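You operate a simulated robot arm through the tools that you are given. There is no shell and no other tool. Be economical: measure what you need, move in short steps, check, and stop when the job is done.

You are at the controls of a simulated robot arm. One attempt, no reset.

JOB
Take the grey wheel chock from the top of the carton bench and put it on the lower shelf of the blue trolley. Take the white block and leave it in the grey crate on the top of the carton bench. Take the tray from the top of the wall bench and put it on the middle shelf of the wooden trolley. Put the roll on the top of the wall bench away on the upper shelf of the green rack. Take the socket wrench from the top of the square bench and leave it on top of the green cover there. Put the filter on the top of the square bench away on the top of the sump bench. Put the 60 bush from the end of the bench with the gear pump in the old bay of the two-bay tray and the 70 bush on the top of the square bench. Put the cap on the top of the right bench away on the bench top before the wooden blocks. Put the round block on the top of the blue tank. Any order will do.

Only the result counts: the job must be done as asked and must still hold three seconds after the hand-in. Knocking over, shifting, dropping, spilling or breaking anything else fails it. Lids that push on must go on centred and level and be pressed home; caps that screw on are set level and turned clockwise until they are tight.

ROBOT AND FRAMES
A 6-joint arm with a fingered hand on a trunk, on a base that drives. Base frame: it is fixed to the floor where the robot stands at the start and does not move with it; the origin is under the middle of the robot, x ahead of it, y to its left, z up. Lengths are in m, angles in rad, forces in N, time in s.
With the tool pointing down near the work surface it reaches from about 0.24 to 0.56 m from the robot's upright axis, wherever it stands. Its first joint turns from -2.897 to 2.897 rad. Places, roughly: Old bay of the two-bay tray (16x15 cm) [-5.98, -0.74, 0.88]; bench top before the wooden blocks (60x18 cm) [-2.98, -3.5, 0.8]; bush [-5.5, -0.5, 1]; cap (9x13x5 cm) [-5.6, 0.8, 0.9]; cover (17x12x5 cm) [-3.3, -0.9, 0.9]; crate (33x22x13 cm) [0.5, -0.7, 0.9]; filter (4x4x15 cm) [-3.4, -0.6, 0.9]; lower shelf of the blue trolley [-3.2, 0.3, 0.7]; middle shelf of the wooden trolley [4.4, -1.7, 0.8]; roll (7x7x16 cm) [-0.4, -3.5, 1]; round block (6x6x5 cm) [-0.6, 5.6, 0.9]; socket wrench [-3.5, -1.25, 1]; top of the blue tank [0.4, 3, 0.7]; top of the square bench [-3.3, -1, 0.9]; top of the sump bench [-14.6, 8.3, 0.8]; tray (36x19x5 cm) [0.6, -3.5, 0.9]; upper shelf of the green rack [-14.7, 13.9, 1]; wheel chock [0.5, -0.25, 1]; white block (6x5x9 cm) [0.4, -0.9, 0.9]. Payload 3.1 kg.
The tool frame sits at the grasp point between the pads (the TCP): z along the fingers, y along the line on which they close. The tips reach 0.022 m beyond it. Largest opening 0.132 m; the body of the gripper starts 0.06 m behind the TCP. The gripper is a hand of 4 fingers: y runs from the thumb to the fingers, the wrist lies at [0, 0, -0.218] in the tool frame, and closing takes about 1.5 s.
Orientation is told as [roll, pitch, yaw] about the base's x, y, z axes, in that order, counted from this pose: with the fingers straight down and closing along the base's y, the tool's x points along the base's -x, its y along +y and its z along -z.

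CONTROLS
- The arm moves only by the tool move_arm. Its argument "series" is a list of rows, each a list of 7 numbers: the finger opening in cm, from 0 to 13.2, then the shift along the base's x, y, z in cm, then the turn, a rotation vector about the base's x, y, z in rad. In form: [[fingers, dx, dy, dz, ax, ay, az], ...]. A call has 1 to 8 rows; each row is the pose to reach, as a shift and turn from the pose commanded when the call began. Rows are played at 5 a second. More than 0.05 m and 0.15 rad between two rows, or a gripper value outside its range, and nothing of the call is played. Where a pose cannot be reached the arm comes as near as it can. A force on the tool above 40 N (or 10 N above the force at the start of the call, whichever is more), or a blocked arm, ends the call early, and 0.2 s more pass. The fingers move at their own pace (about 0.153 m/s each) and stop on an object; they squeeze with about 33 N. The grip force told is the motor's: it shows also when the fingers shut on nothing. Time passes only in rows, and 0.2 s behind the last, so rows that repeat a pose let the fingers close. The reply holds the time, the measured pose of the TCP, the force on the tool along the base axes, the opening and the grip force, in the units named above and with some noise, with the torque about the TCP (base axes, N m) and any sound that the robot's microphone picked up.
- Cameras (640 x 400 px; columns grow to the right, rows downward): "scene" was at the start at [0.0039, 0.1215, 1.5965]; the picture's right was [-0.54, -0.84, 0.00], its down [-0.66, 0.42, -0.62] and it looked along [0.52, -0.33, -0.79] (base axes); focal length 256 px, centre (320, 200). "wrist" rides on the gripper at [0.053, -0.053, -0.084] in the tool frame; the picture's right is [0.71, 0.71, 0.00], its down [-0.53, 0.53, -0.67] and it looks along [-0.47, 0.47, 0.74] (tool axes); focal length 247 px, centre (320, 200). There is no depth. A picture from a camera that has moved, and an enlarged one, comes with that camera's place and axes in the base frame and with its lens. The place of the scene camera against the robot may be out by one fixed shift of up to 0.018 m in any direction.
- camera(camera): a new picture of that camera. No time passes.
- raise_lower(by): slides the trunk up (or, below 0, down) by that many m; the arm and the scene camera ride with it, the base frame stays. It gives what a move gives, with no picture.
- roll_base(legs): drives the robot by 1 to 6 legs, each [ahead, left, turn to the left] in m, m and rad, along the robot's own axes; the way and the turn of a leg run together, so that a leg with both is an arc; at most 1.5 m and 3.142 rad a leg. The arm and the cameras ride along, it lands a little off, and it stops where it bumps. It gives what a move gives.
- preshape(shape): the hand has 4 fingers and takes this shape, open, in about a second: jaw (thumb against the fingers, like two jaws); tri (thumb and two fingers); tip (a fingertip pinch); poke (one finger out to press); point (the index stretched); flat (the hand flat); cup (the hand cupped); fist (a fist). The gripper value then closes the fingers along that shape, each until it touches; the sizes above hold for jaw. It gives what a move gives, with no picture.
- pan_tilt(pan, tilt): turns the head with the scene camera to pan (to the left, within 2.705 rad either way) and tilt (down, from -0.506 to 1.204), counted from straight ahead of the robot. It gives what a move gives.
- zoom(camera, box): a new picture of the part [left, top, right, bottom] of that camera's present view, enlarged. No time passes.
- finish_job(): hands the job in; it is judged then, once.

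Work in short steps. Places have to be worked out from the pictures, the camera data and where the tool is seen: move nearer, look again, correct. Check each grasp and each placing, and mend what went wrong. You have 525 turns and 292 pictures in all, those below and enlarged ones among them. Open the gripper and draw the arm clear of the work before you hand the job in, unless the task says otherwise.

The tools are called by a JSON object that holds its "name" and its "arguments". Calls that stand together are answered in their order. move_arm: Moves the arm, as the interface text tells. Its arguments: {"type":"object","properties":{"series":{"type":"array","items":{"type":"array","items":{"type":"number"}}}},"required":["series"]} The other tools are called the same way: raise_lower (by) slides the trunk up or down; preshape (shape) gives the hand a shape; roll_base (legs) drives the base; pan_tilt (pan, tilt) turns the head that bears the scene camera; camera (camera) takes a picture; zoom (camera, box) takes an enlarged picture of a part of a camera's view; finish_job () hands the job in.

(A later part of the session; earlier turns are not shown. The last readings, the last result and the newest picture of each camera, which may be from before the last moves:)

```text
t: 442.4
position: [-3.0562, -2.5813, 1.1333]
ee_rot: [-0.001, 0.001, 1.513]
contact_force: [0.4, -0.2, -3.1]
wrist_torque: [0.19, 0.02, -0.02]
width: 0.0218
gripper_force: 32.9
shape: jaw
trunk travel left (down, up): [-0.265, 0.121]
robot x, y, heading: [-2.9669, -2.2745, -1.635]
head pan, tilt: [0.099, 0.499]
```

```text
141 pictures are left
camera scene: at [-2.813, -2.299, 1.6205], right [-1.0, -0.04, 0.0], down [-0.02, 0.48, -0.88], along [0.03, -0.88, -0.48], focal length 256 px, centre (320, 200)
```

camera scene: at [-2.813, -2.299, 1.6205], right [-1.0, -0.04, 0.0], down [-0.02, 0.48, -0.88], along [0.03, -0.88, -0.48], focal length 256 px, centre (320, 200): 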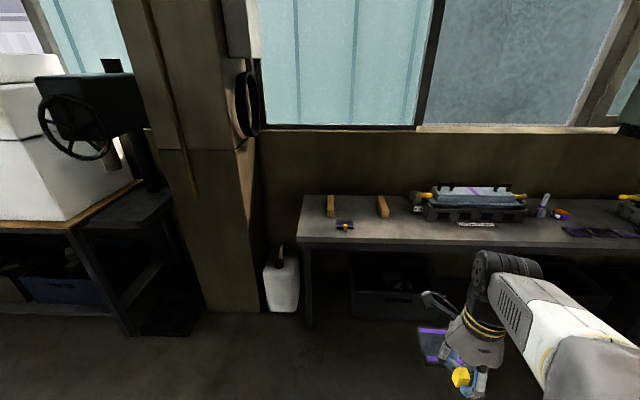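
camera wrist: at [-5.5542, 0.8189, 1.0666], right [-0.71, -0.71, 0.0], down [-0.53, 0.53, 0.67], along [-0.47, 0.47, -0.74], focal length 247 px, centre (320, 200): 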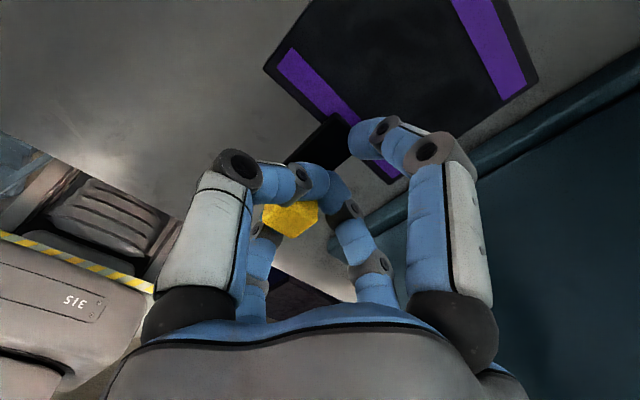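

Two wooden blocks stand at y≈-3.65 and a sister cap already lies at ≈[-2.91,-3.49]. I'll set ours at x≈-3.08. Driving up to the bench.

{"name": "roll_base", "arguments": {"legs": [[0, 0, 0.064], [0.68, 0, 0]]}}

{"name": "pan_tilt", "arguments": {"pan": 0.1, "tilt": 0.8}}

{"name": "camera", "arguments": {"camera": "scene"}}

{"name": "camera", "arguments": {"camera": "wrist"}}

```text
t: 446.4
position: [-3.0421, -3.2402, 1.1339]
ee_rot: [0.0, -0.001, 1.568]
contact_force: [0.4, 0.8, -3.4]
wrist_torque: [0.2, 0.0, 0.0]
width: 0.0218
gripper_force: 33.0
shape: jaw
trunk travel left (down, up): [-0.265, 0.121]
robot x, y, heading: [-2.9706, -2.9265, -1.583]
head pan, tilt: [0.099, 0.499]
```

```text
t: 447.2
position: [-3.0421, -3.2402, 1.1341]
ee_rot: [-0.002, 0.001, 1.567]
contact_force: [0.6, 0.9, -3.8]
wrist_torque: [0.19, 0.04, 0.0]
width: 0.0217
gripper_force: 33.2
shape: jaw
trunk travel left (down, up): [-0.265, 0.121]
robot x, y, heading: [-2.9701, -2.9295, -1.582]
head pan, tilt: [0.099, 0.799]
```

```text
140 pictures are left
camera scene: at [-2.814, -2.9344, 1.5947], right [-1.0, -0.09, 0.0], down [-0.06, 0.71, -0.7], along [0.06, -0.69, -0.72], focal length 256 px, centre (320, 200)
```

scene: 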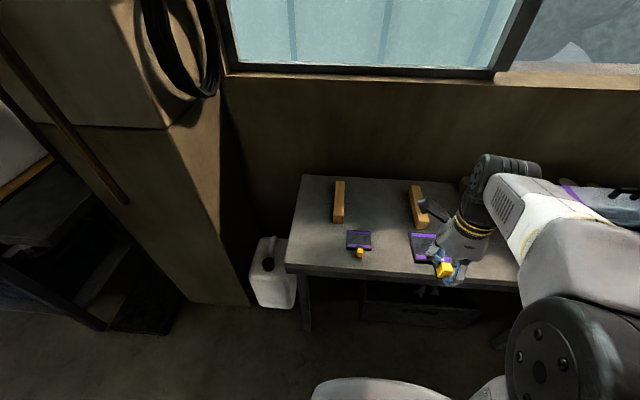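

```text
139 pictures are left
camera wrist: at [-2.9899, -3.2932, 1.2172], right [-0.71, -0.7, 0.0], down [-0.52, 0.53, 0.67], along [-0.47, 0.47, -0.74], focal length 247 px, centre (320, 200)
```

wrist: 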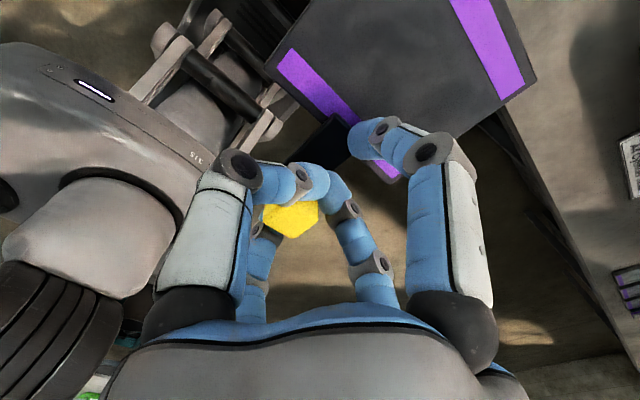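

I move to yellow-block target [-3.06,-3.43] and descend toward the bench (~0.80).

{"name": "move_arm", "arguments": {"series": [[0, -0.5, -4, 0, 0, 0, 0], [0, -1, -8, 0, 0, 0, 0], [0, -1.5, -12, -1, 0, 0, 0], [0, -2, -16, -3, 0, 0, 0], [0, -2, -19, -6, 0, 0, 0], [0, -2, -19, -11, 0, 0, 0], [0, -2, -19, -16, 0, 0, 0], [0, -2, -19, -20, 0, 0, 0]]}}

{"name": "camera", "arguments": {"camera": "wrist"}}

{"name": "zoom", "arguments": {"camera": "scene", "box": [270, 150, 510, 310]}}

```text
t: 449.1
position: [-3.0618, -3.4315, 0.9371]
ee_rot: [0.0, 0.002, 1.567]
contact_force: [0.4, -0.8, -3.4]
wrist_torque: [0.2, 0.02, 0.0]
width: 0.0203
gripper_force: 33.1
shape: jaw
trunk travel left (down, up): [-0.265, 0.121]
robot x, y, heading: [-2.9706, -2.9272, -1.58]
head pan, tilt: [0.099, 0.799]
```

```text
138 pictures are left
camera wrist: at [-3.0089, -3.485, 1.0208], right [-0.71, -0.7, 0.0], down [-0.52, 0.53, 0.67], along [-0.47, 0.47, -0.75], focal length 247 px, centre (320, 200)
```

wrist: 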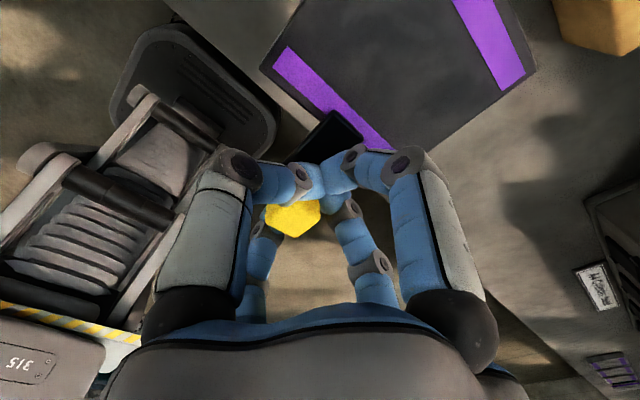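

```text
2.50 times, centred on (390, 230) of scene
camera zoom: at [-2.8142, -2.9353, 1.5946], right [-1.0, -0.09, 0.0], down [-0.06, 0.71, -0.7], along [0.06, -0.69, -0.72], focal length 640 px, centre (145, 125)
```

zoom: 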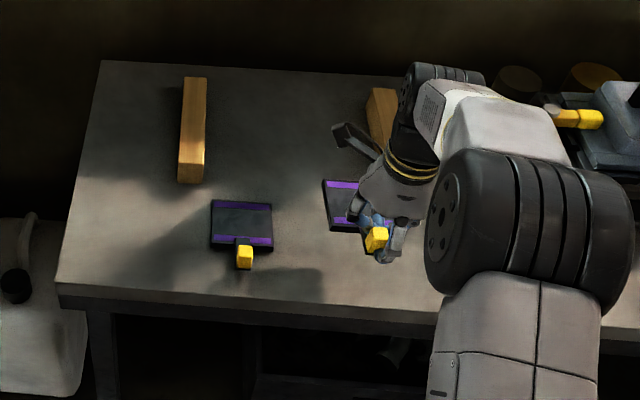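

Good. Lower to ~0.865 and then feel.

{"name": "move_arm", "arguments": {"series": [[0, 0, 0, -3, 0, 0, 0], [0, 0, 0, -5.5, 0, 0, 0], [0, 0, 0, -6.5, 0, 0, 0], [0, 0, 0, -7.2, 0, 0, 0], [0, 0, 0, -7.8, 0, 0, 0], [0, 0, 0, -8.3, 0, 0, 0]]}}

```text
t: 450.4
position: [-3.0619, -3.4299, 0.8519]
ee_rot: [-0.001, 0.002, 1.566]
contact_force: [0.0, -0.1, -3.6]
wrist_torque: [0.21, 0.03, 0.0]
width: 0.0203
gripper_force: 33.8
shape: jaw
trunk travel left (down, up): [-0.265, 0.121]
robot x, y, heading: [-2.9681, -2.9277, -1.577]
head pan, tilt: [0.099, 0.799]
```

{"name": "move_arm", "arguments": {"series": [[0, 0, 0, -0.5, 0, 0, 0], [0, 0, 0, -1, 0, 0, 0], [0, 0, 0, -1.5, 0, 0, 0], [0, 0, 0, -2, 0, 0, 0], [0, 0, 0, -2.5, 0, 0, 0]]}}

{"name": "camera", "arguments": {"camera": "wrist"}}

```text
t: 451.6
position: [-3.061, -3.4262, 0.8293]
ee_rot: [-0.001, 0.011, 1.564]
contact_force: [-4.2, 12.4, 36.9]
wrist_torque: [-0.38, 0.0, -0.14]
width: 0.0225
gripper_force: 33.4
shape: jaw
trunk travel left (down, up): [-0.265, 0.121]
robot x, y, heading: [-2.9668, -2.927, -1.576]
head pan, tilt: [0.099, 0.799]
```

```text
136 pictures are left
camera wrist: at [-3.0104, -3.4798, 0.9137], right [-0.71, -0.7, 0.01], down [-0.52, 0.54, 0.66], along [-0.47, 0.47, -0.75], focal length 247 px, centre (320, 200)
```

wrist: 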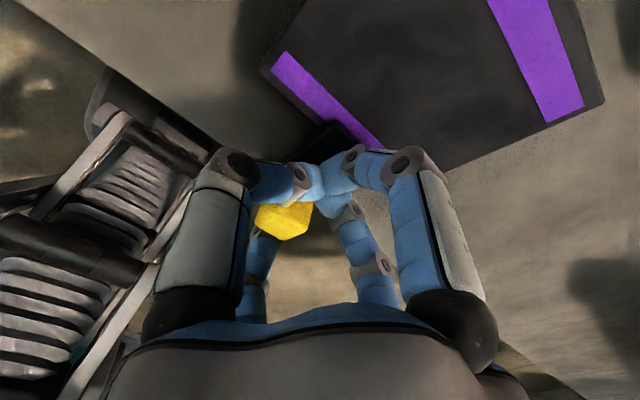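

Contact. Relax a few mm and release, then rise.

{"name": "move_arm", "arguments": {"series": [[0, 0, 0, 0.4, 0, 0, 0], [3.5, 0, 0, 0.5, 0, 0, 0], [5, 0, 0, 0.8, 0, 0, 0], [6, 0, 0, 1, 0, 0, 0], [6, 0, 0, 3, 0, 0, 0], [7, 0, 0, 7, 0, 0, 0], [7, 0, 0, 12, 0, 0, 0], [7, 0, 2, 16, 0, 0, 0]]}}

{"name": "camera", "arguments": {"camera": "wrist"}}

{"name": "zoom", "arguments": {"camera": "scene", "box": [270, 150, 510, 310]}}

```text
t: 453.4
position: [-3.0623, -3.4049, 0.9896]
ee_rot: [0.0, 0.001, 1.566]
contact_force: [-0.1, 0.2, 0.1]
wrist_torque: [-0.03, 0.0, 0.03]
width: 0.0695
gripper_force: 0.0
shape: jaw
trunk travel left (down, up): [-0.265, 0.121]
robot x, y, heading: [-2.9689, -2.9246, -1.577]
head pan, tilt: [0.099, 0.799]
```

```text
135 pictures are left
camera wrist: at [-3.0101, -3.459, 1.0727], right [-0.71, -0.7, 0.0], down [-0.52, 0.53, 0.67], along [-0.47, 0.47, -0.75], focal length 247 px, centre (320, 200)
```

wrist: 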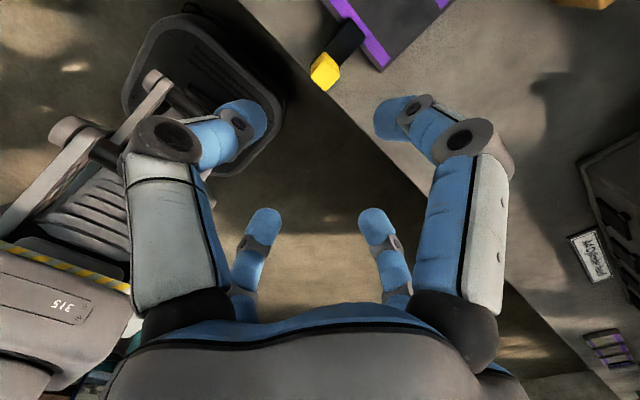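

```text
2.50 times, centred on (390, 230) of scene
camera zoom: at [-2.8139, -2.9324, 1.5946], right [-1.0, -0.09, 0.0], down [-0.07, 0.71, -0.7], along [0.06, -0.69, -0.72], focal length 640 px, centre (145, 125)
```

zoom: 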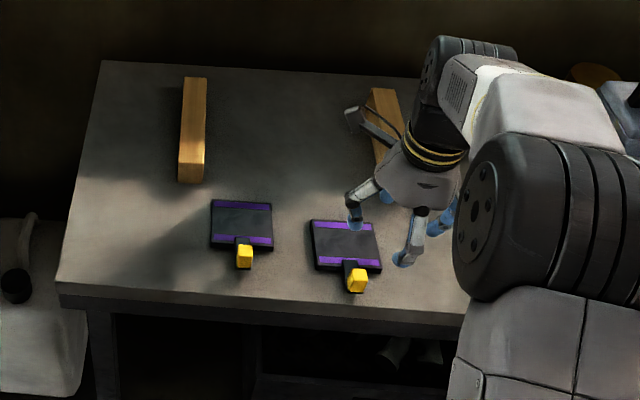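

Cap done. Next the tray on the wooden-topped wall bench to the east. I retract the arm, back off, and look along the way.

{"name": "move_arm", "arguments": {"series": [[7, 0, 4, 4, 0, 0, 0], [7, 0, 8, 8, 0, 0, 0], [7, 0, 12, 12, 0, 0, 0], [7, 0, 16, 15, 0, 0, 0]]}}

{"name": "roll_base", "arguments": {"legs": [[-0.45, 0, 0]]}}

{"name": "pan_tilt", "arguments": {"pan": 1.4, "tilt": 0.3}}

{"name": "camera", "arguments": {"camera": "scene"}}

```text
refused: row 1 steps farther than a row can; nothing moved
```

```text
t: 456.1
position: [-3.0598, -2.9601, 0.9874]
ee_rot: [0.001, 0.002, 1.557]
contact_force: [0.0, 0.0, 0.3]
wrist_torque: [-0.01, 0.01, 0.01]
width: 0.0693
gripper_force: 0.1
shape: jaw
trunk travel left (down, up): [-0.265, 0.121]
robot x, y, heading: [-2.9593, -2.4856, -1.593]
head pan, tilt: [0.099, 0.799]
```

```text
t: 457.6
position: [-3.0606, -2.9607, 0.9881]
ee_rot: [-0.001, 0.002, 1.557]
contact_force: [-0.7, 0.5, -0.9]
wrist_torque: [-0.01, 0.0, 0.0]
width: 0.0694
gripper_force: 0.2
shape: jaw
trunk travel left (down, up): [-0.265, 0.121]
robot x, y, heading: [-2.9624, -2.4821, -1.592]
head pan, tilt: [1.4, 0.3]
```

```text
133 pictures are left
camera scene: at [-2.7229, -2.4288, 1.6389], right [-0.19, -0.98, 0.0], down [-0.29, 0.06, -0.96], along [0.94, -0.18, -0.3], focal length 256 px, centre (320, 200)
```

scene: 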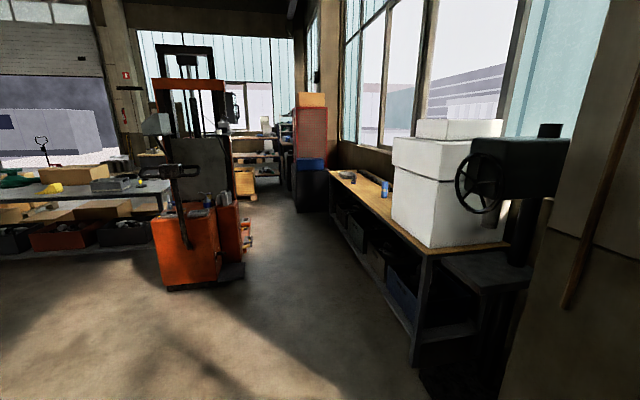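

Lane between the forklift (y≈-2.14) and wall bench (y≈-3.3) is passable. I retract the arm and slide east along y≈-2.72.

{"name": "move_arm", "arguments": {"series": [[7, 0, 3, 3, 0, 0, 0], [7, 0, 6, 6, 0, 0, 0], [7, 0, 9, 9, 0, 0, 0], [7, 0, 12, 12, 0, 0, 0], [7, 1, 15, 15, 0, 0, 0], [7, 3, 18, 17, 0, 0, 0]]}}

{"name": "roll_base", "arguments": {"legs": [[0.22, 0, 0.02], [0, 1.2, 0], [0, 1.1, 0]]}}

{"name": "pan_tilt", "arguments": {"pan": 0.6, "tilt": 0.5}}

{"name": "camera", "arguments": {"camera": "scene"}}

```text
t: 459.0
position: [-3.0304, -2.7814, 1.1574]
ee_rot: [0.0, 0.003, 1.556]
contact_force: [-0.6, 0.8, 0.2]
wrist_torque: [0.02, -0.01, -0.01]
width: 0.0697
gripper_force: 0.1
shape: jaw
trunk travel left (down, up): [-0.265, 0.121]
robot x, y, heading: [-2.9635, -2.4821, -1.592]
head pan, tilt: [1.4, 0.3]
```

```text
t: 471.7
position: [-0.7019, -2.9403, 1.1579]
ee_rot: [0.001, 0.004, 1.62]
contact_force: [-0.6, -0.8, 0.6]
wrist_torque: [-0.01, 0.02, -0.05]
width: 0.0695
gripper_force: 0.1
shape: jaw
trunk travel left (down, up): [-0.265, 0.121]
robot x, y, heading: [-0.6503, -2.6362, -1.526]
head pan, tilt: [1.4, 0.3]
```

```text
t: 472.8
position: [-0.7019, -2.9392, 1.1565]
ee_rot: [0.0, 0.002, 1.619]
contact_force: [-0.1, 0.9, 0.0]
wrist_torque: [-0.02, 0.02, -0.01]
width: 0.0696
gripper_force: 0.1
shape: jaw
trunk travel left (down, up): [-0.265, 0.121]
robot x, y, heading: [-0.6506, -2.6317, -1.525]
head pan, tilt: [0.6, 0.499]
```

```text
132 pictures are left
camera scene: at [-0.4539, -2.6288, 1.6206], right [-0.8, -0.6, 0.0], down [-0.29, 0.38, -0.88], along [0.53, -0.7, -0.48], focal length 256 px, centre (320, 200)
```

scene: 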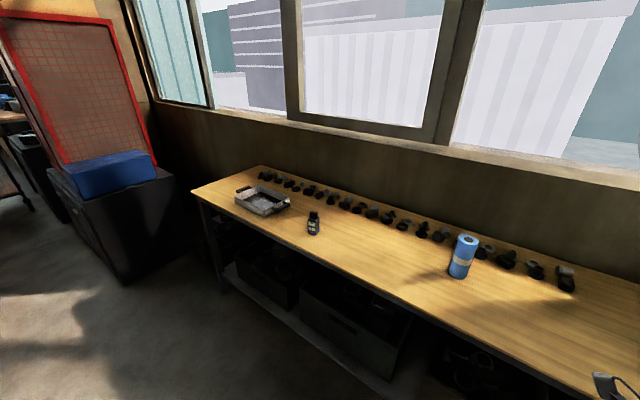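

I see the roll (blue) at right and the tray at ≈[0.61,-3.475]. I slide east to x≈0.6 and approach.

{"name": "roll_base", "arguments": {"legs": [[0, 0, -0.045], [0, 1.25, 0], [0.28, 0, 0]]}}

{"name": "pan_tilt", "arguments": {"pan": 0.15, "tilt": 0.75}}

{"name": "camera", "arguments": {"camera": "scene"}}

```text
t: 481.1
position: [0.5538, -3.2031, 1.157]
ee_rot: [0.001, 0.003, 1.6]
contact_force: [1.0, 0.5, 0.3]
wrist_torque: [0.02, -0.02, 0.0]
width: 0.0694
gripper_force: 0.1
shape: jaw
trunk travel left (down, up): [-0.265, 0.121]
robot x, y, heading: [0.6072, -2.9033, -1.549]
head pan, tilt: [0.6, 0.499]
```

```text
t: 481.9
position: [0.5524, -3.2024, 1.158]
ee_rot: [-0.001, 0.0, 1.598]
contact_force: [0.2, 0.5, -0.1]
wrist_torque: [0.0, 0.04, 0.01]
width: 0.0699
gripper_force: 0.1
shape: jaw
trunk travel left (down, up): [-0.265, 0.121]
robot x, y, heading: [0.6064, -2.8993, -1.548]
head pan, tilt: [0.15, 0.75]
```

```text
131 pictures are left
camera scene: at [0.7684, -2.9053, 1.5986], right [-0.98, -0.17, 0.0], down [-0.12, 0.67, -0.73], along [0.13, -0.72, -0.68], focal length 256 px, centre (320, 200)
```

scene: 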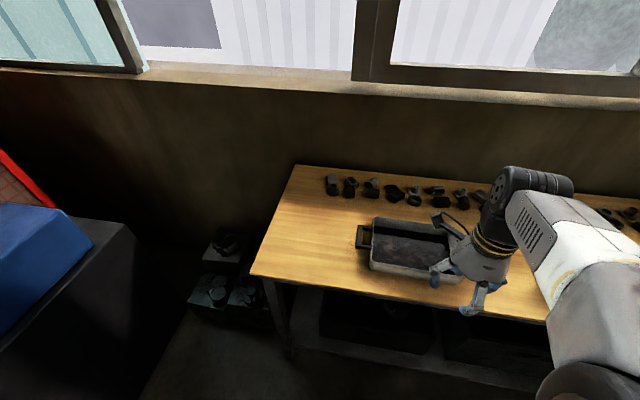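

I move the hand aside to the right and zoom on the tray.

{"name": "move_arm", "arguments": {"series": [[7, -4, 1, 1, 0, 0, 0], [7, -8, 2, 2, 0, 0, 0], [7, -12, 3, 3, 0, 0, 0], [7, -16, 4, 3, 0, 0, 0], [7, -20, 6, 3, 0, 0, 0]]}}

{"name": "zoom", "arguments": {"camera": "scene", "box": [330, 190, 510, 310]}}

```text
t: 483.1
position: [0.35, -3.1419, 1.1907]
ee_rot: [-0.001, 0.003, 1.601]
contact_force: [-0.6, 0.5, -0.2]
wrist_torque: [-0.01, -0.01, -0.03]
width: 0.0696
gripper_force: 0.1
shape: jaw
trunk travel left (down, up): [-0.265, 0.121]
robot x, y, heading: [0.6108, -2.9008, -1.551]
head pan, tilt: [0.15, 0.75]
```

```text
3.33 times, centred on (420, 250) of scene
camera zoom: at [0.7671, -2.9045, 1.5987], right [-0.98, -0.17, 0.0], down [-0.12, 0.67, -0.73], along [0.13, -0.72, -0.68], focal length 853 px, centre (-13, 33)
```

zoom: 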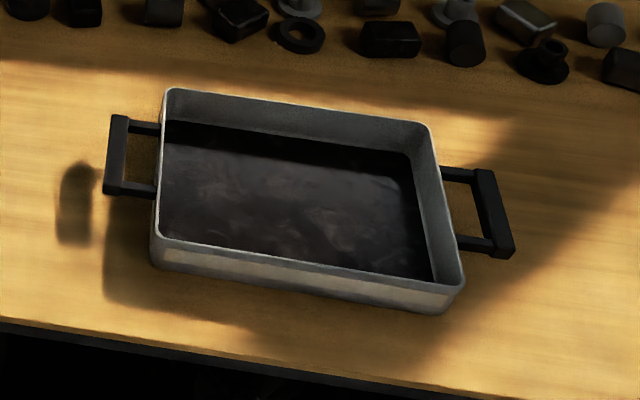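

Tray body spans x 0.42–0.69, y -3.37…-3.565. I'll pinch its near long wall at the middle with the jaw turned 45° (two fingers inside, two outside), then test-lift. Positioning above.

{"name": "move_arm", "arguments": {"series": [[12, 3, -3, -1, 0, 0, 0.13], [12, 6, -6, -2, 0, 0, 0.26], [12, 9, -9, -3, 0, 0, 0.39], [12, 12, -12, -4, 0, 0, 0.52], [12, 15, -15, -6, 0, 0, 0.65], [12, 18, -18, -8, 0, 0, 0.785], [12, 20.7, -20.5, -11, 0, 0, 0.785], [12, 20.7, -22.5, -15, 0, 0, 0.785]]}}

{"name": "camera", "arguments": {"camera": "wrist"}}

{"name": "zoom", "arguments": {"camera": "scene", "box": [330, 190, 510, 310]}}

```text
t: 484.9
position: [0.5601, -3.3691, 1.0371]
ee_rot: [0.0, 0.003, 2.385]
contact_force: [-0.4, -0.2, -0.5]
wrist_torque: [0.01, -0.02, -0.03]
width: 0.1201
gripper_force: 0.0
shape: jaw
trunk travel left (down, up): [-0.265, 0.121]
robot x, y, heading: [0.609, -2.9032, -1.549]
head pan, tilt: [0.15, 0.75]
```

```text
129 pictures are left
camera wrist: at [0.6355, -3.3673, 1.121], right [0.03, -1.0, 0.0], down [-0.74, -0.02, 0.67], along [-0.67, -0.02, -0.75], focal length 247 px, centre (320, 200)
```

wrist: 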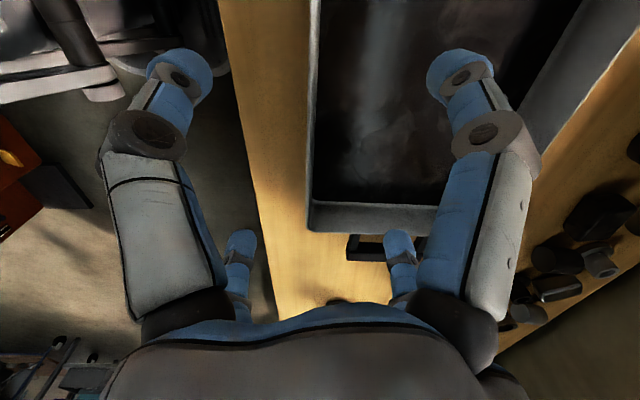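

```text
3.33 times, centred on (420, 250) of scene
camera zoom: at [0.7679, -2.9067, 1.5986], right [-0.98, -0.17, 0.0], down [-0.12, 0.67, -0.73], along [0.13, -0.72, -0.68], focal length 853 px, centre (-13, 33)
```

zoom: 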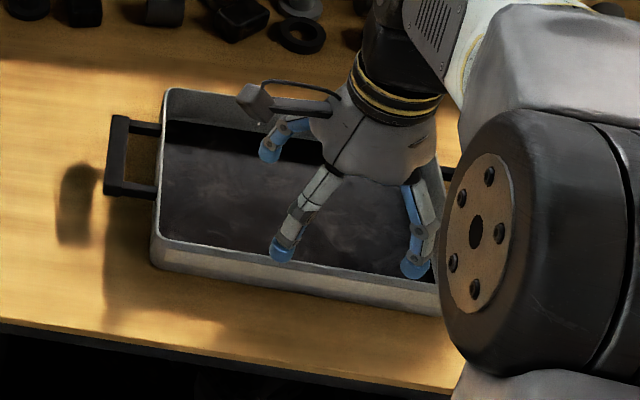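

The near wall is at y≈-3.363, centred under the hand. I descend to z≈0.907.

{"name": "move_arm", "arguments": {"series": [[12, 0, 0.5, -4, 0, 0, 0], [12, 0, 0.5, -8, 0, 0, 0], [12, 0, 0.5, -10.5, 0, 0, 0], [12, 0, 0.5, -12, 0, 0, 0], [12, 0, 0.5, -13, 0, 0, 0]]}}

{"name": "camera", "arguments": {"camera": "wrist"}}

```text
t: 486.1
position: [0.558, -3.3671, 0.9222]
ee_rot: [0.016, 0.016, 2.383]
contact_force: [1.5, 9.2, 26.2]
wrist_torque: [-1.01, 0.06, 0.04]
width: 0.1198
gripper_force: 0.1
shape: jaw
trunk travel left (down, up): [-0.265, 0.121]
robot x, y, heading: [0.6092, -2.8966, -1.543]
head pan, tilt: [0.15, 0.75]
stopped in row 5: the force on the tool passed its limit at 50 N (the readings are from after the stop); the commanded pose is now the measured one
```

```text
127 pictures are left
camera wrist: at [0.6322, -3.3638, 1.0058], right [0.03, -1.0, 0.02], down [-0.74, 0.0, 0.67], along [-0.67, -0.04, -0.74], focal length 247 px, centre (320, 200)
```

wrist: 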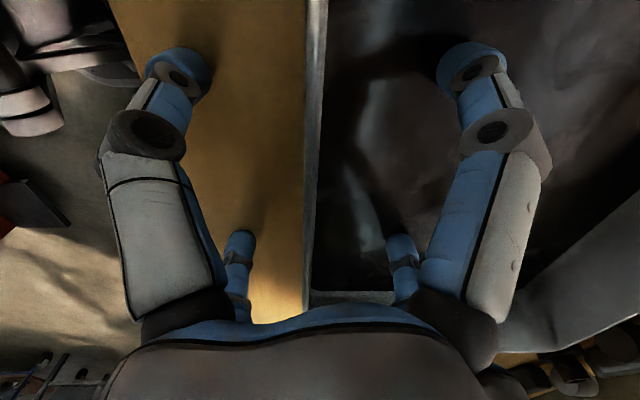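

Inside fingers touched the tray's floor. I rise 0.5 cm and close on the wall.

{"name": "move_arm", "arguments": {"series": [[12, 0, 0.5, 0.5, -0.012, -0.01, 0], [8, 0, 0.5, 0.5, -0.012, -0.01, 0], [5, 0, 0.5, 0.5, -0.012, -0.01, 0], [3, 0, 0.5, 0.5, -0.012, -0.01, 0], [0, 0, 0.5, 0.5, -0.012, -0.01, 0], [0, 0, 0.5, 0.5, -0.012, -0.01, 0], [0, 0, 0.5, 0.5, -0.012, -0.01, 0], [0, 0, 0.5, 0.5, -0.012, -0.01, 0]]}}

{"name": "camera", "arguments": {"camera": "wrist"}}

```text
t: 487.9
position: [0.5581, -3.3631, 0.9233]
ee_rot: [0.013, 0.027, 2.382]
contact_force: [-0.5, 0.6, 1.3]
wrist_torque: [0.04, -0.05, -0.09]
width: 0.0067
gripper_force: 33.2
shape: jaw
trunk travel left (down, up): [-0.265, 0.121]
robot x, y, heading: [0.6086, -2.9033, -1.549]
head pan, tilt: [0.15, 0.75]
```

```text
126 pictures are left
camera wrist: at [0.631, -3.3591, 1.0078], right [0.03, -1.0, 0.03], down [-0.75, 0.0, 0.66], along [-0.66, -0.04, -0.75], focal length 247 px, centre (320, 200)
```

wrist: 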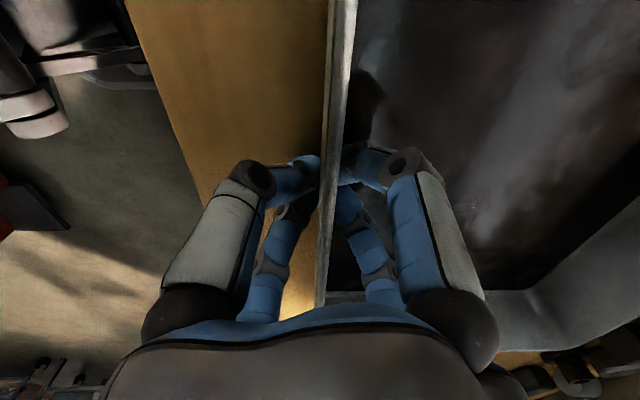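

Four fingers hold the wall. Test lift of 2.5 cm.

{"name": "move_arm", "arguments": {"series": [[0, 0, 0, 0.7, 0, 0, 0], [0, 0, 0, 1.5, 0, 0, 0], [0, 0, 0, 2.5, 0, 0, 0]]}}

{"name": "camera", "arguments": {"camera": "wrist"}}

{"name": "zoom", "arguments": {"camera": "scene", "box": [330, 190, 510, 310]}}

```text
t: 488.7
position: [0.5584, -3.3636, 0.9491]
ee_rot: [0.013, 0.027, 2.384]
contact_force: [-0.2, -0.2, -4.8]
wrist_torque: [0.42, 0.06, 0.0]
width: 0.0064
gripper_force: 33.0
shape: jaw
trunk travel left (down, up): [-0.265, 0.121]
robot x, y, heading: [0.6109, -2.9019, -1.549]
head pan, tilt: [0.15, 0.75]
```

```text
125 pictures are left
camera wrist: at [0.6322, -3.3599, 1.0327], right [0.03, -1.0, 0.03], down [-0.75, 0.0, 0.66], along [-0.66, -0.04, -0.75], focal length 247 px, centre (320, 200)
```

wrist: 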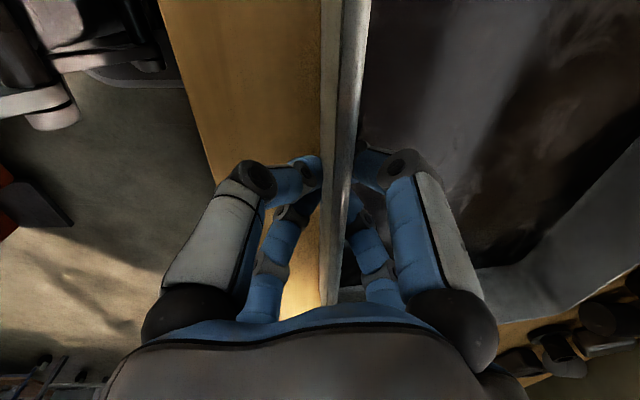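

```text
3.33 times, centred on (420, 250) of scene
camera zoom: at [0.7684, -2.9057, 1.5986], right [-0.98, -0.17, 0.0], down [-0.12, 0.67, -0.73], along [0.13, -0.72, -0.68], focal length 853 px, centre (-13, 33)
```

zoom: 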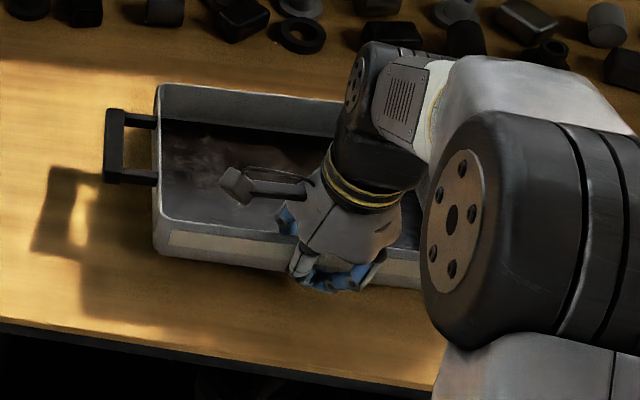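

The tray is fully lifted (0.49 kg) and holding. I raise it, retract, back off and look east for the wooden trolley.

{"name": "move_arm", "arguments": {"series": [[0, 0, 0, 3, 0, 0, 0], [0, 0, 0, 7, 0, 0, 0], [0, 0, 0, 11, 0, 0, 0], [0, 0, 2, 14, 0, 0, 0], [0, 0, 5, 16, 0, 0, 0], [0, 0, 8, 17, 0, 0, 0], [0, 0, 11, 18, 0, 0, 0]]}}

{"name": "roll_base", "arguments": {"legs": [[-0.35, 0, 0]]}}

{"name": "pan_tilt", "arguments": {"pan": 1.5, "tilt": 0.35}}

{"name": "camera", "arguments": {"camera": "scene"}}

{"name": "pan_tilt", "arguments": {"pan": 0.0, "tilt": 0.7}}

{"name": "camera", "arguments": {"camera": "scene"}}

```text
t: 490.3
position: [0.5551, -3.25, 1.1275]
ee_rot: [0.016, 0.026, 2.384]
contact_force: [-0.1, -0.1, -4.3]
wrist_torque: [0.43, 0.04, -0.01]
width: 0.0064
gripper_force: 33.3
shape: jaw
trunk travel left (down, up): [-0.265, 0.121]
robot x, y, heading: [0.6064, -2.9022, -1.546]
head pan, tilt: [0.15, 0.75]
```

```text
t: 492.5
position: [0.5465, -2.8966, 1.1276]
ee_rot: [0.016, 0.028, 2.384]
contact_force: [0.8, 0.0, -4.0]
wrist_torque: [0.39, 0.07, -0.02]
width: 0.006
gripper_force: 33.0
shape: jaw
trunk travel left (down, up): [-0.265, 0.121]
robot x, y, heading: [0.5971, -2.5485, -1.552]
head pan, tilt: [0.15, 0.75]
```

```text
t: 494.0
position: [0.5477, -2.8976, 1.1275]
ee_rot: [0.015, 0.028, 2.383]
contact_force: [-0.2, 0.5, -4.8]
wrist_torque: [0.41, 0.03, -0.02]
width: 0.0065
gripper_force: 33.3
shape: jaw
trunk travel left (down, up): [-0.265, 0.121]
robot x, y, heading: [0.5982, -2.5466, -1.549]
head pan, tilt: [1.499, 0.351]
```

```text
123 pictures are left
camera scene: at [0.8387, -2.4755, 1.6342], right [-0.05, -1.0, 0.0], down [-0.34, 0.02, -0.94], along [0.94, -0.05, -0.34], focal length 256 px, centre (320, 200)
```

scene: 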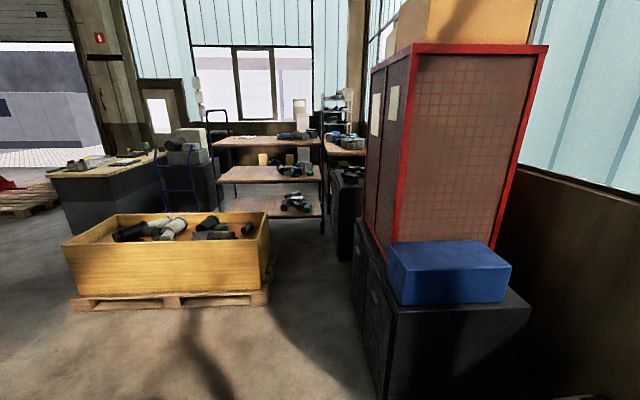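

```text
t: 495.6
position: [0.5469, -2.8986, 1.1269]
ee_rot: [0.015, 0.027, 2.383]
contact_force: [-0.2, -1.4, -3.7]
wrist_torque: [0.36, 0.02, 0.01]
width: 0.006
gripper_force: 33.3
shape: jaw
trunk travel left (down, up): [-0.265, 0.121]
robot x, y, heading: [0.5994, -2.5482, -1.547]
head pan, tilt: [0.0, 0.7]
```

```text
122 pictures are left
camera scene: at [0.7478, -2.5559, 1.6029], right [-1.0, -0.02, 0.0], down [-0.02, 0.64, -0.76], along [0.02, -0.76, -0.64], focal length 256 px, centre (320, 200)
```

scene: 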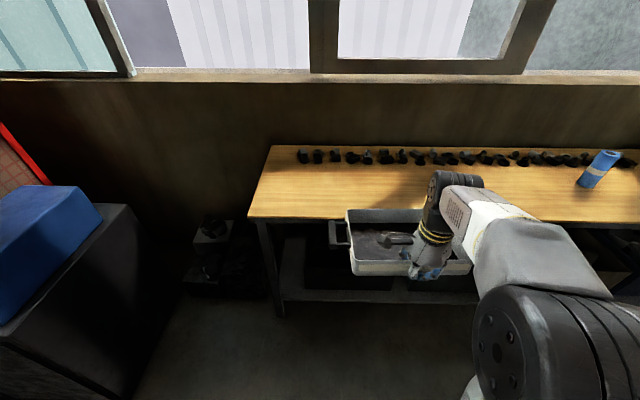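

Tray rides level. The wooden trolley (shelves ≈1.24/0.80/0.37) stands beyond a lane between the pallet box and the black cabinet. I turn east and move up to look.

{"name": "roll_base", "arguments": {"legs": [[0, 0, 1.55], [0.75, 0.1, 0]]}}

{"name": "pan_tilt", "arguments": {"pan": 0.0, "tilt": 0.45}}

{"name": "camera", "arguments": {"camera": "scene"}}

```text
t: 503.6
position: [1.6977, -2.4504, 1.1273]
ee_rot: [0.015, 0.028, -2.288]
contact_force: [-0.5, 0.4, -5.0]
wrist_torque: [-0.07, 0.41, -0.01]
width: 0.0064
gripper_force: 32.8
shape: jaw
trunk travel left (down, up): [-0.265, 0.121]
robot x, y, heading: [1.3465, -2.4106, 0.06]
head pan, tilt: [0.0, 0.7]
```

```text
t: 504.4
position: [1.6954, -2.4506, 1.1271]
ee_rot: [0.015, 0.026, -2.287]
contact_force: [0.2, 0.1, -4.2]
wrist_torque: [-0.03, 0.41, 0.0]
width: 0.0062
gripper_force: 32.6
shape: jaw
trunk travel left (down, up): [-0.265, 0.121]
robot x, y, heading: [1.3463, -2.4143, 0.063]
head pan, tilt: [0.0, 0.45]
```

```text
121 pictures are left
camera scene: at [1.3687, -2.2485, 1.625], right [0.06, -1.0, 0.0], down [-0.44, -0.03, -0.9], along [0.9, 0.06, -0.44], focal length 256 px, centre (320, 200)
```

scene: 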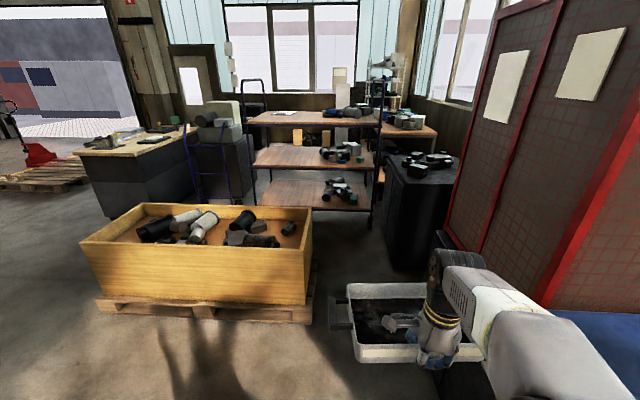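

Trolley front edge ≈ x 3.74 (y -1.43…-2.60), middle shelf ≈0.80, items at right; the left part is free. The lane is ~0.75 m wide, centre y≈-2.45. I advance to x≈2.7 and look again.

{"name": "roll_base", "arguments": {"legs": [[0, -0.02, -0.062], [0.7, 0, 0], [0.6, 0, 0]]}}

{"name": "pan_tilt", "arguments": {"pan": 0.2, "tilt": 0.5}}

{"name": "camera", "arguments": {"camera": "scene"}}

```text
t: 511.7
position: [3.0134, -2.4833, 1.1273]
ee_rot: [0.014, 0.028, -2.342]
contact_force: [-0.3, -0.3, -4.4]
wrist_torque: [-0.03, 0.41, 0.01]
width: 0.0061
gripper_force: 32.9
shape: jaw
trunk travel left (down, up): [-0.265, 0.121]
robot x, y, heading: [2.6666, -2.427, 0.014]
head pan, tilt: [0.0, 0.45]
```

```text
t: 512.4
position: [3.0129, -2.4833, 1.1277]
ee_rot: [0.013, 0.028, -2.342]
contact_force: [-0.5, -0.4, -3.2]
wrist_torque: [-0.04, 0.4, 0.01]
width: 0.0061
gripper_force: 32.8
shape: jaw
trunk travel left (down, up): [-0.265, 0.121]
robot x, y, heading: [2.6656, -2.4244, 0.01]
head pan, tilt: [0.201, 0.499]
```

```text
120 pictures are left
camera scene: at [2.6927, -2.2458, 1.6206], right [0.21, -0.98, 0.0], down [-0.47, -0.1, -0.88], along [0.86, 0.18, -0.48], focal length 256 px, centre (320, 200)
```

scene: 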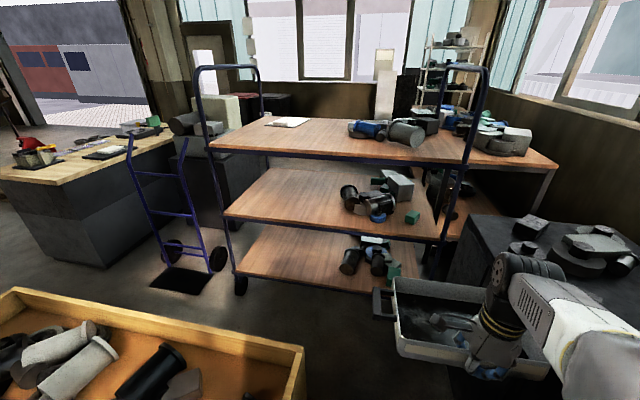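

Middle shelf left half is free; items occupy y<-2.08. I lower the trunk 0.2 m and advance 0.5 m for a closer look.

{"name": "raise_lower", "arguments": {"by": -0.2}}

{"name": "roll_base", "arguments": {"legs": [[0.5, 0, 0]]}}

{"name": "pan_tilt", "arguments": {"pan": 0.4, "tilt": 0.6}}

{"name": "camera", "arguments": {"camera": "scene"}}

```text
t: 514.6
position: [3.0123, -2.4831, 0.927]
ee_rot: [0.013, 0.028, -2.343]
contact_force: [-0.6, -0.1, -4.6]
wrist_torque: [-0.02, 0.37, 0.01]
width: 0.006
gripper_force: 33.7
shape: jaw
trunk travel left (down, up): [-0.065, 0.321]
robot x, y, heading: [2.6651, -2.4218, 0.009]
head pan, tilt: [0.201, 0.499]
```

```text
t: 517.5
position: [3.5071, -2.4707, 0.9277]
ee_rot: [0.014, 0.026, -2.327]
contact_force: [0.0, 0.2, -3.0]
wrist_torque: [-0.04, 0.4, -0.01]
width: 0.006
gripper_force: 33.5
shape: jaw
trunk travel left (down, up): [-0.065, 0.321]
robot x, y, heading: [3.1551, -2.4175, 0.025]
head pan, tilt: [0.201, 0.499]
```

```text
t: 518.2
position: [3.5072, -2.4709, 0.9278]
ee_rot: [0.014, 0.028, -2.328]
contact_force: [0.8, -0.5, -4.3]
wrist_torque: [-0.04, 0.41, -0.02]
width: 0.0061
gripper_force: 32.9
shape: jaw
trunk travel left (down, up): [-0.065, 0.321]
robot x, y, heading: [3.1576, -2.4162, 0.024]
head pan, tilt: [0.4, 0.6]
```

```text
119 pictures are left
camera scene: at [3.1758, -2.2212, 1.4115], right [0.41, -0.91, 0.0], down [-0.52, -0.23, -0.83], along [0.75, 0.34, -0.56], focal length 256 px, centre (320, 200)
```

scene: 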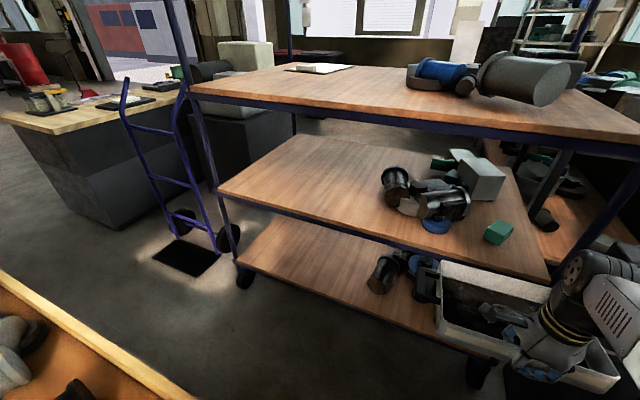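

Edge x≈3.9, z≈0.77; nearest item at [4.085,-2.19]. Target: near wall at [3.93,-1.98]. I swing the tray left first (robot still clear), then drive in.

{"name": "move_arm", "arguments": {"series": [[0, 0, 4.5, 0, 0, 0, 0], [0, -1, 9, 0, 0, 0, 0], [0, -2, 13.5, 0, 0, 0, 0], [0, -3, 18, 0, 0, 0, 0], [0, -4, 22.5, 0, 0, 0, 0], [0, -5, 27, 0, 0, 0, 0], [0, -6, 31.5, 0, 0, 0, 0], [0, -7, 36, 0, 0, 0, 0]]}}

{"name": "camera", "arguments": {"camera": "scene"}}

```text
t: 520.0
position: [3.438, -2.1097, 0.9271]
ee_rot: [0.013, 0.028, -2.33]
contact_force: [-0.5, 0.3, -3.6]
wrist_torque: [-0.11, 0.41, -0.04]
width: 0.0059
gripper_force: 33.2
shape: jaw
trunk travel left (down, up): [-0.065, 0.321]
robot x, y, heading: [3.1606, -2.4215, 0.026]
head pan, tilt: [0.4, 0.6]
```

```text
118 pictures are left
camera scene: at [3.1756, -2.2198, 1.4113], right [0.41, -0.91, 0.0], down [-0.52, -0.23, -0.82], along [0.75, 0.34, -0.57], focal length 256 px, centre (320, 200)
```

scene: 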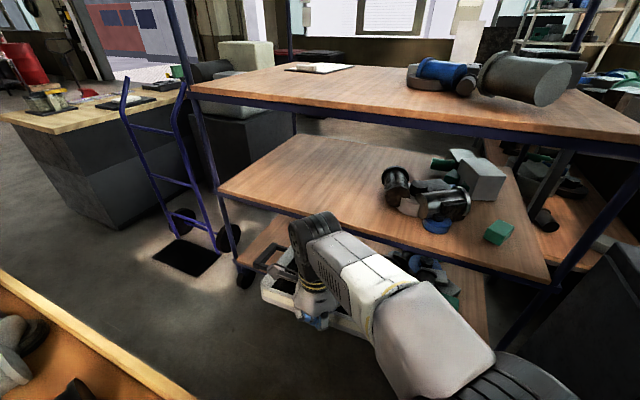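

I lower the trunk 5.5 cm so the wrist clears the top shelf, then drive in 0.25 m.

{"name": "raise_lower", "arguments": {"by": -0.055}}

{"name": "roll_base", "arguments": {"legs": [[0.25, 0.05, 0]]}}

{"name": "camera", "arguments": {"camera": "scene"}}

{"name": "camera", "arguments": {"camera": "wrist"}}

```text
t: 521.0
position: [3.4385, -2.1122, 0.8734]
ee_rot: [0.013, 0.027, -2.33]
contact_force: [0.6, 0.7, -3.4]
wrist_torque: [-0.05, 0.4, -0.01]
width: 0.006
gripper_force: 32.7
shape: jaw
trunk travel left (down, up): [-0.01, 0.376]
robot x, y, heading: [3.1566, -2.4151, 0.027]
head pan, tilt: [0.4, 0.6]
```

```text
t: 522.9
position: [3.6897, -2.0641, 0.8719]
ee_rot: [0.013, 0.025, -2.305]
contact_force: [-0.3, 0.6, -4.0]
wrist_torque: [-0.08, 0.38, 0.05]
width: 0.006
gripper_force: 32.9
shape: jaw
trunk travel left (down, up): [-0.01, 0.376]
robot x, y, heading: [3.4162, -2.3803, 0.047]
head pan, tilt: [0.4, 0.6]
```

```text
117 pictures are left
camera scene: at [3.4311, -2.1798, 1.3571], right [0.43, -0.9, 0.0], down [-0.51, -0.24, -0.82], along [0.74, 0.36, -0.57], focal length 256 px, centre (320, 200)
```

scene: 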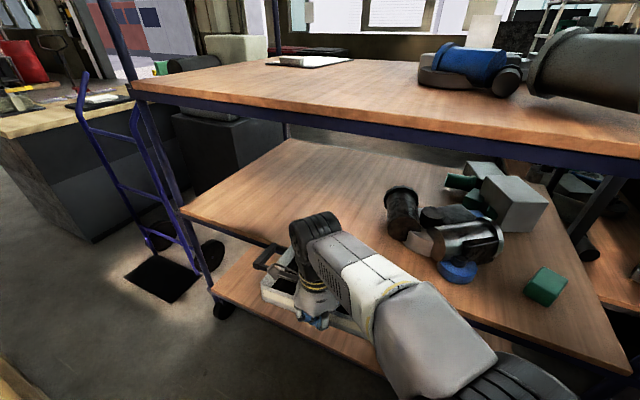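

```text
116 pictures are left
camera wrist: at [3.6825, -1.991, 0.9566], right [1.0, 0.05, 0.03], down [0.02, -0.75, 0.66], along [0.05, -0.66, -0.75], focal length 247 px, centre (320, 200)
```

wrist: 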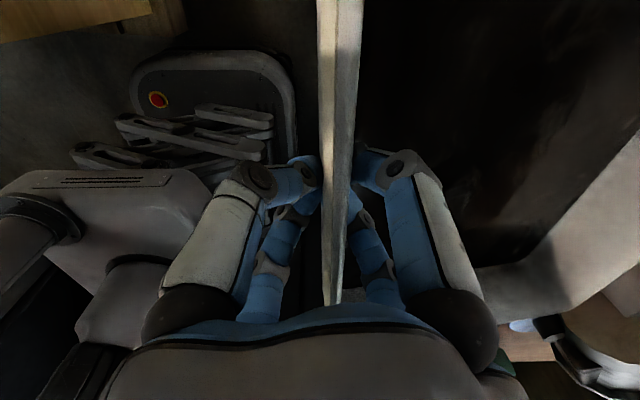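

Stereo: shelf z≈0.772, edge x≈3.894. I drive 0.2 m further in.

{"name": "roll_base", "arguments": {"legs": [[0.2, 0.03, -0.04]]}}

{"name": "camera", "arguments": {"camera": "scene"}}

{"name": "camera", "arguments": {"camera": "wrist"}}

```text
t: 524.0
position: [3.7452, -2.0521, 0.8686]
ee_rot: [-0.013, -0.009, -2.315]
contact_force: [-10.2, 0.2, -4.5]
wrist_torque: [0.0, 0.21, -0.15]
width: 0.0041
gripper_force: 33.2
shape: jaw
trunk travel left (down, up): [-0.01, 0.376]
robot x, y, heading: [3.4872, -2.3653, 0.032]
head pan, tilt: [0.4, 0.6]
stopped in leg 1: the force on the tool passed its limit at 94 N (the readings are from after the stop); the commanded pose is now the measured one
```

```text
115 pictures are left
camera scene: at [3.4981, -2.1671, 1.357], right [0.42, -0.91, 0.0], down [-0.51, -0.24, -0.83], along [0.75, 0.35, -0.56], focal length 256 px, centre (320, 200)
```

scene: 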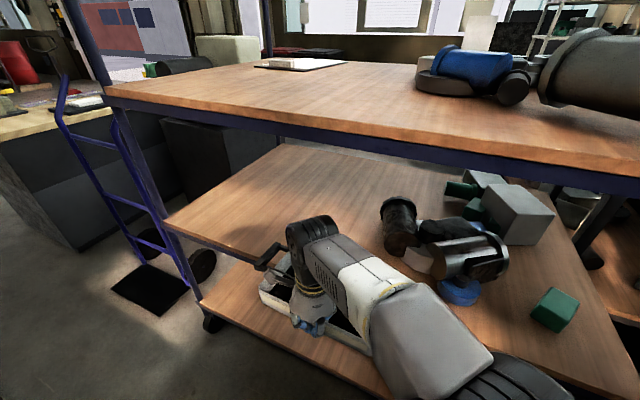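

```text
114 pictures are left
camera wrist: at [3.7418, -1.9786, 0.953], right [1.0, 0.04, -0.02], down [0.04, -0.75, 0.67], along [0.02, -0.67, -0.75], focal length 247 px, centre (320, 200)
```

wrist: 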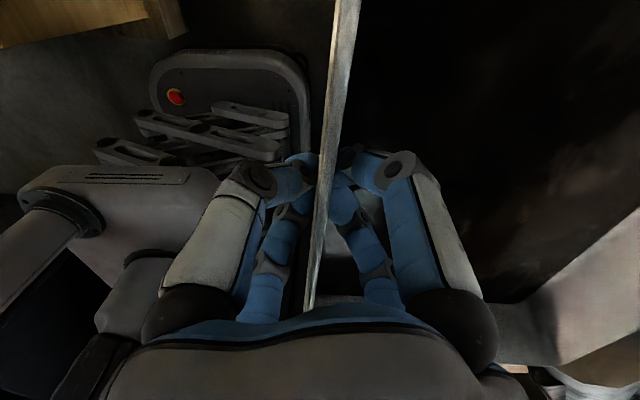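

The tray met something (94 N) ahead — likely the items' collision extent. I back off to the earlier viewpoint to verify the trolley hasn't moved.

{"name": "roll_base", "arguments": {"legs": [[-0.071, -0.015, 0.015]]}}

{"name": "camera", "arguments": {"camera": "scene"}}

{"name": "camera", "arguments": {"camera": "wrist"}}

```text
t: 525.0
position: [3.6707, -2.0662, 0.8678]
ee_rot: [-0.013, -0.004, -2.298]
contact_force: [-1.4, -0.9, -3.6]
wrist_torque: [0.02, 0.35, 0.04]
width: 0.0044
gripper_force: 32.8
shape: jaw
trunk travel left (down, up): [-0.01, 0.376]
robot x, y, heading: [3.4112, -2.383, 0.048]
head pan, tilt: [0.4, 0.6]
```

```text
113 pictures are left
camera scene: at [3.4239, -2.1852, 1.3571], right [0.43, -0.9, 0.0], down [-0.51, -0.25, -0.83], along [0.74, 0.36, -0.56], focal length 256 px, centre (320, 200)
```

scene: 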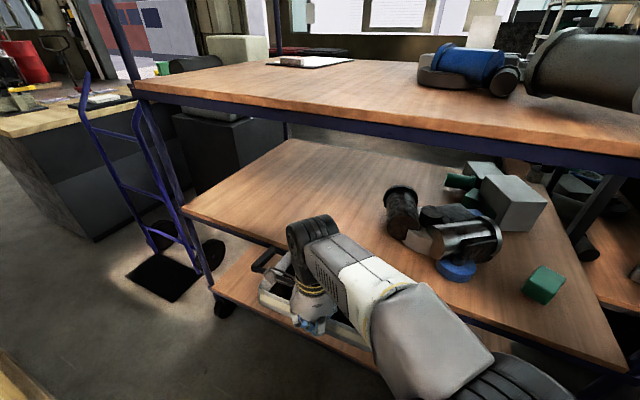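

```text
112 pictures are left
camera wrist: at [3.6656, -1.9932, 0.9539], right [1.0, 0.06, -0.01], down [0.05, -0.75, 0.66], along [0.03, -0.66, -0.75], focal length 247 px, centre (320, 200)
```

wrist: 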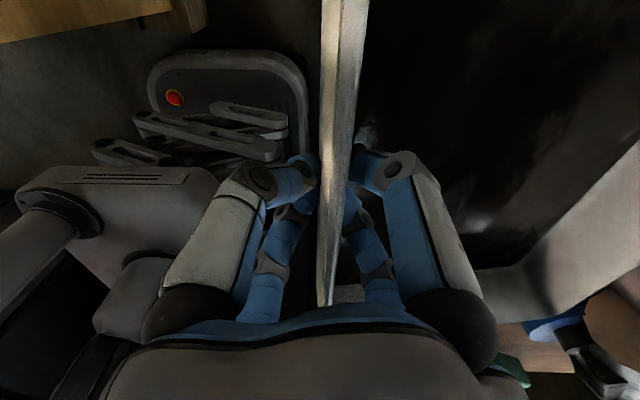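

Trolley unmoved (same pixels relative to the hand truck). The free zone is further left, so I'll draw the tray in beside me and slip the base into the 0.6 m gap between box and trolley.

{"name": "move_arm", "arguments": {"series": [[0, -3, 1, 0, 0, 0, 0], [0, -6, 2, 0, 0, 0, 0], [0, -9, 3, 0, 0, 0, 0], [0, -12, 4, 0, 0, 0, 0], [0, -14, 4, 0, 0, 0, 0]]}}

{"name": "roll_base", "arguments": {"legs": [[0.15, 0, -0.048], [0, 0.15, 0]]}}

{"name": "camera", "arguments": {"camera": "scene"}}

{"name": "pan_tilt", "arguments": {"pan": 1.6, "tilt": 0.9}}

{"name": "camera", "arguments": {"camera": "scene"}}

```text
t: 526.2
position: [3.5292, -2.0255, 0.8707]
ee_rot: [-0.012, -0.004, -2.299]
contact_force: [-0.9, 0.3, -3.7]
wrist_torque: [-0.05, 0.33, 0.01]
width: 0.0046
gripper_force: 32.9
shape: jaw
trunk travel left (down, up): [-0.01, 0.376]
robot x, y, heading: [3.411, -2.3834, 0.052]
head pan, tilt: [0.4, 0.6]
```

```text
t: 528.5
position: [3.697, -1.8807, 0.8692]
ee_rot: [-0.012, -0.005, -2.339]
contact_force: [0.4, 0.2, -3.9]
wrist_torque: [-0.04, 0.41, -0.01]
width: 0.0042
gripper_force: 32.7
shape: jaw
trunk travel left (down, up): [-0.01, 0.376]
robot x, y, heading: [3.5667, -2.2308, 0.007]
head pan, tilt: [0.4, 0.6]
```

```text
111 pictures are left
camera scene: at [3.5865, -2.034, 1.357], right [0.4, -0.92, 0.0], down [-0.52, -0.22, -0.82], along [0.76, 0.33, -0.57], focal length 256 px, centre (320, 200)
```

scene: 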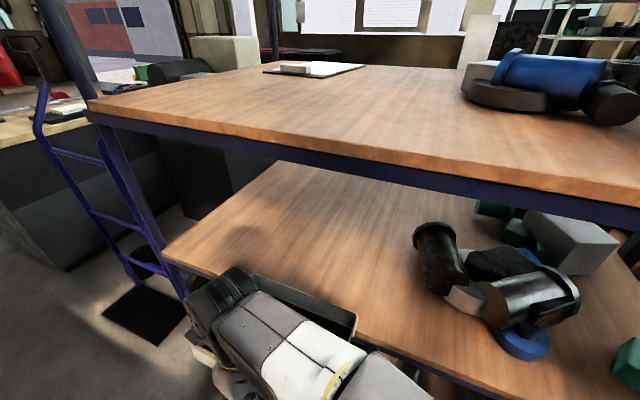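

```text
t: 530.0
position: [3.6979, -1.879, 0.8698]
ee_rot: [-0.012, -0.006, -2.341]
contact_force: [0.4, 0.0, -4.4]
wrist_torque: [-0.03, 0.36, 0.04]
width: 0.0049
gripper_force: 33.2
shape: jaw
trunk travel left (down, up): [-0.01, 0.376]
robot x, y, heading: [3.5642, -2.23, 0.006]
head pan, tilt: [1.6, 0.901]
```

```text
110 pictures are left
camera scene: at [3.5021, -1.9938, 1.3322], right [1.0, 0.04, 0.0], down [0.03, -0.78, -0.62], along [-0.02, 0.62, -0.78], focal length 256 px, centre (320, 200)
```

scene: 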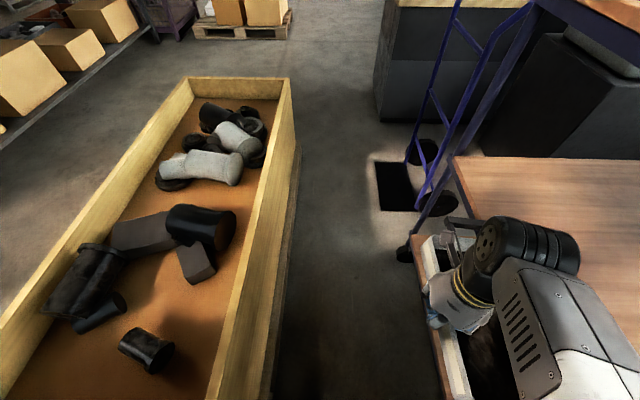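

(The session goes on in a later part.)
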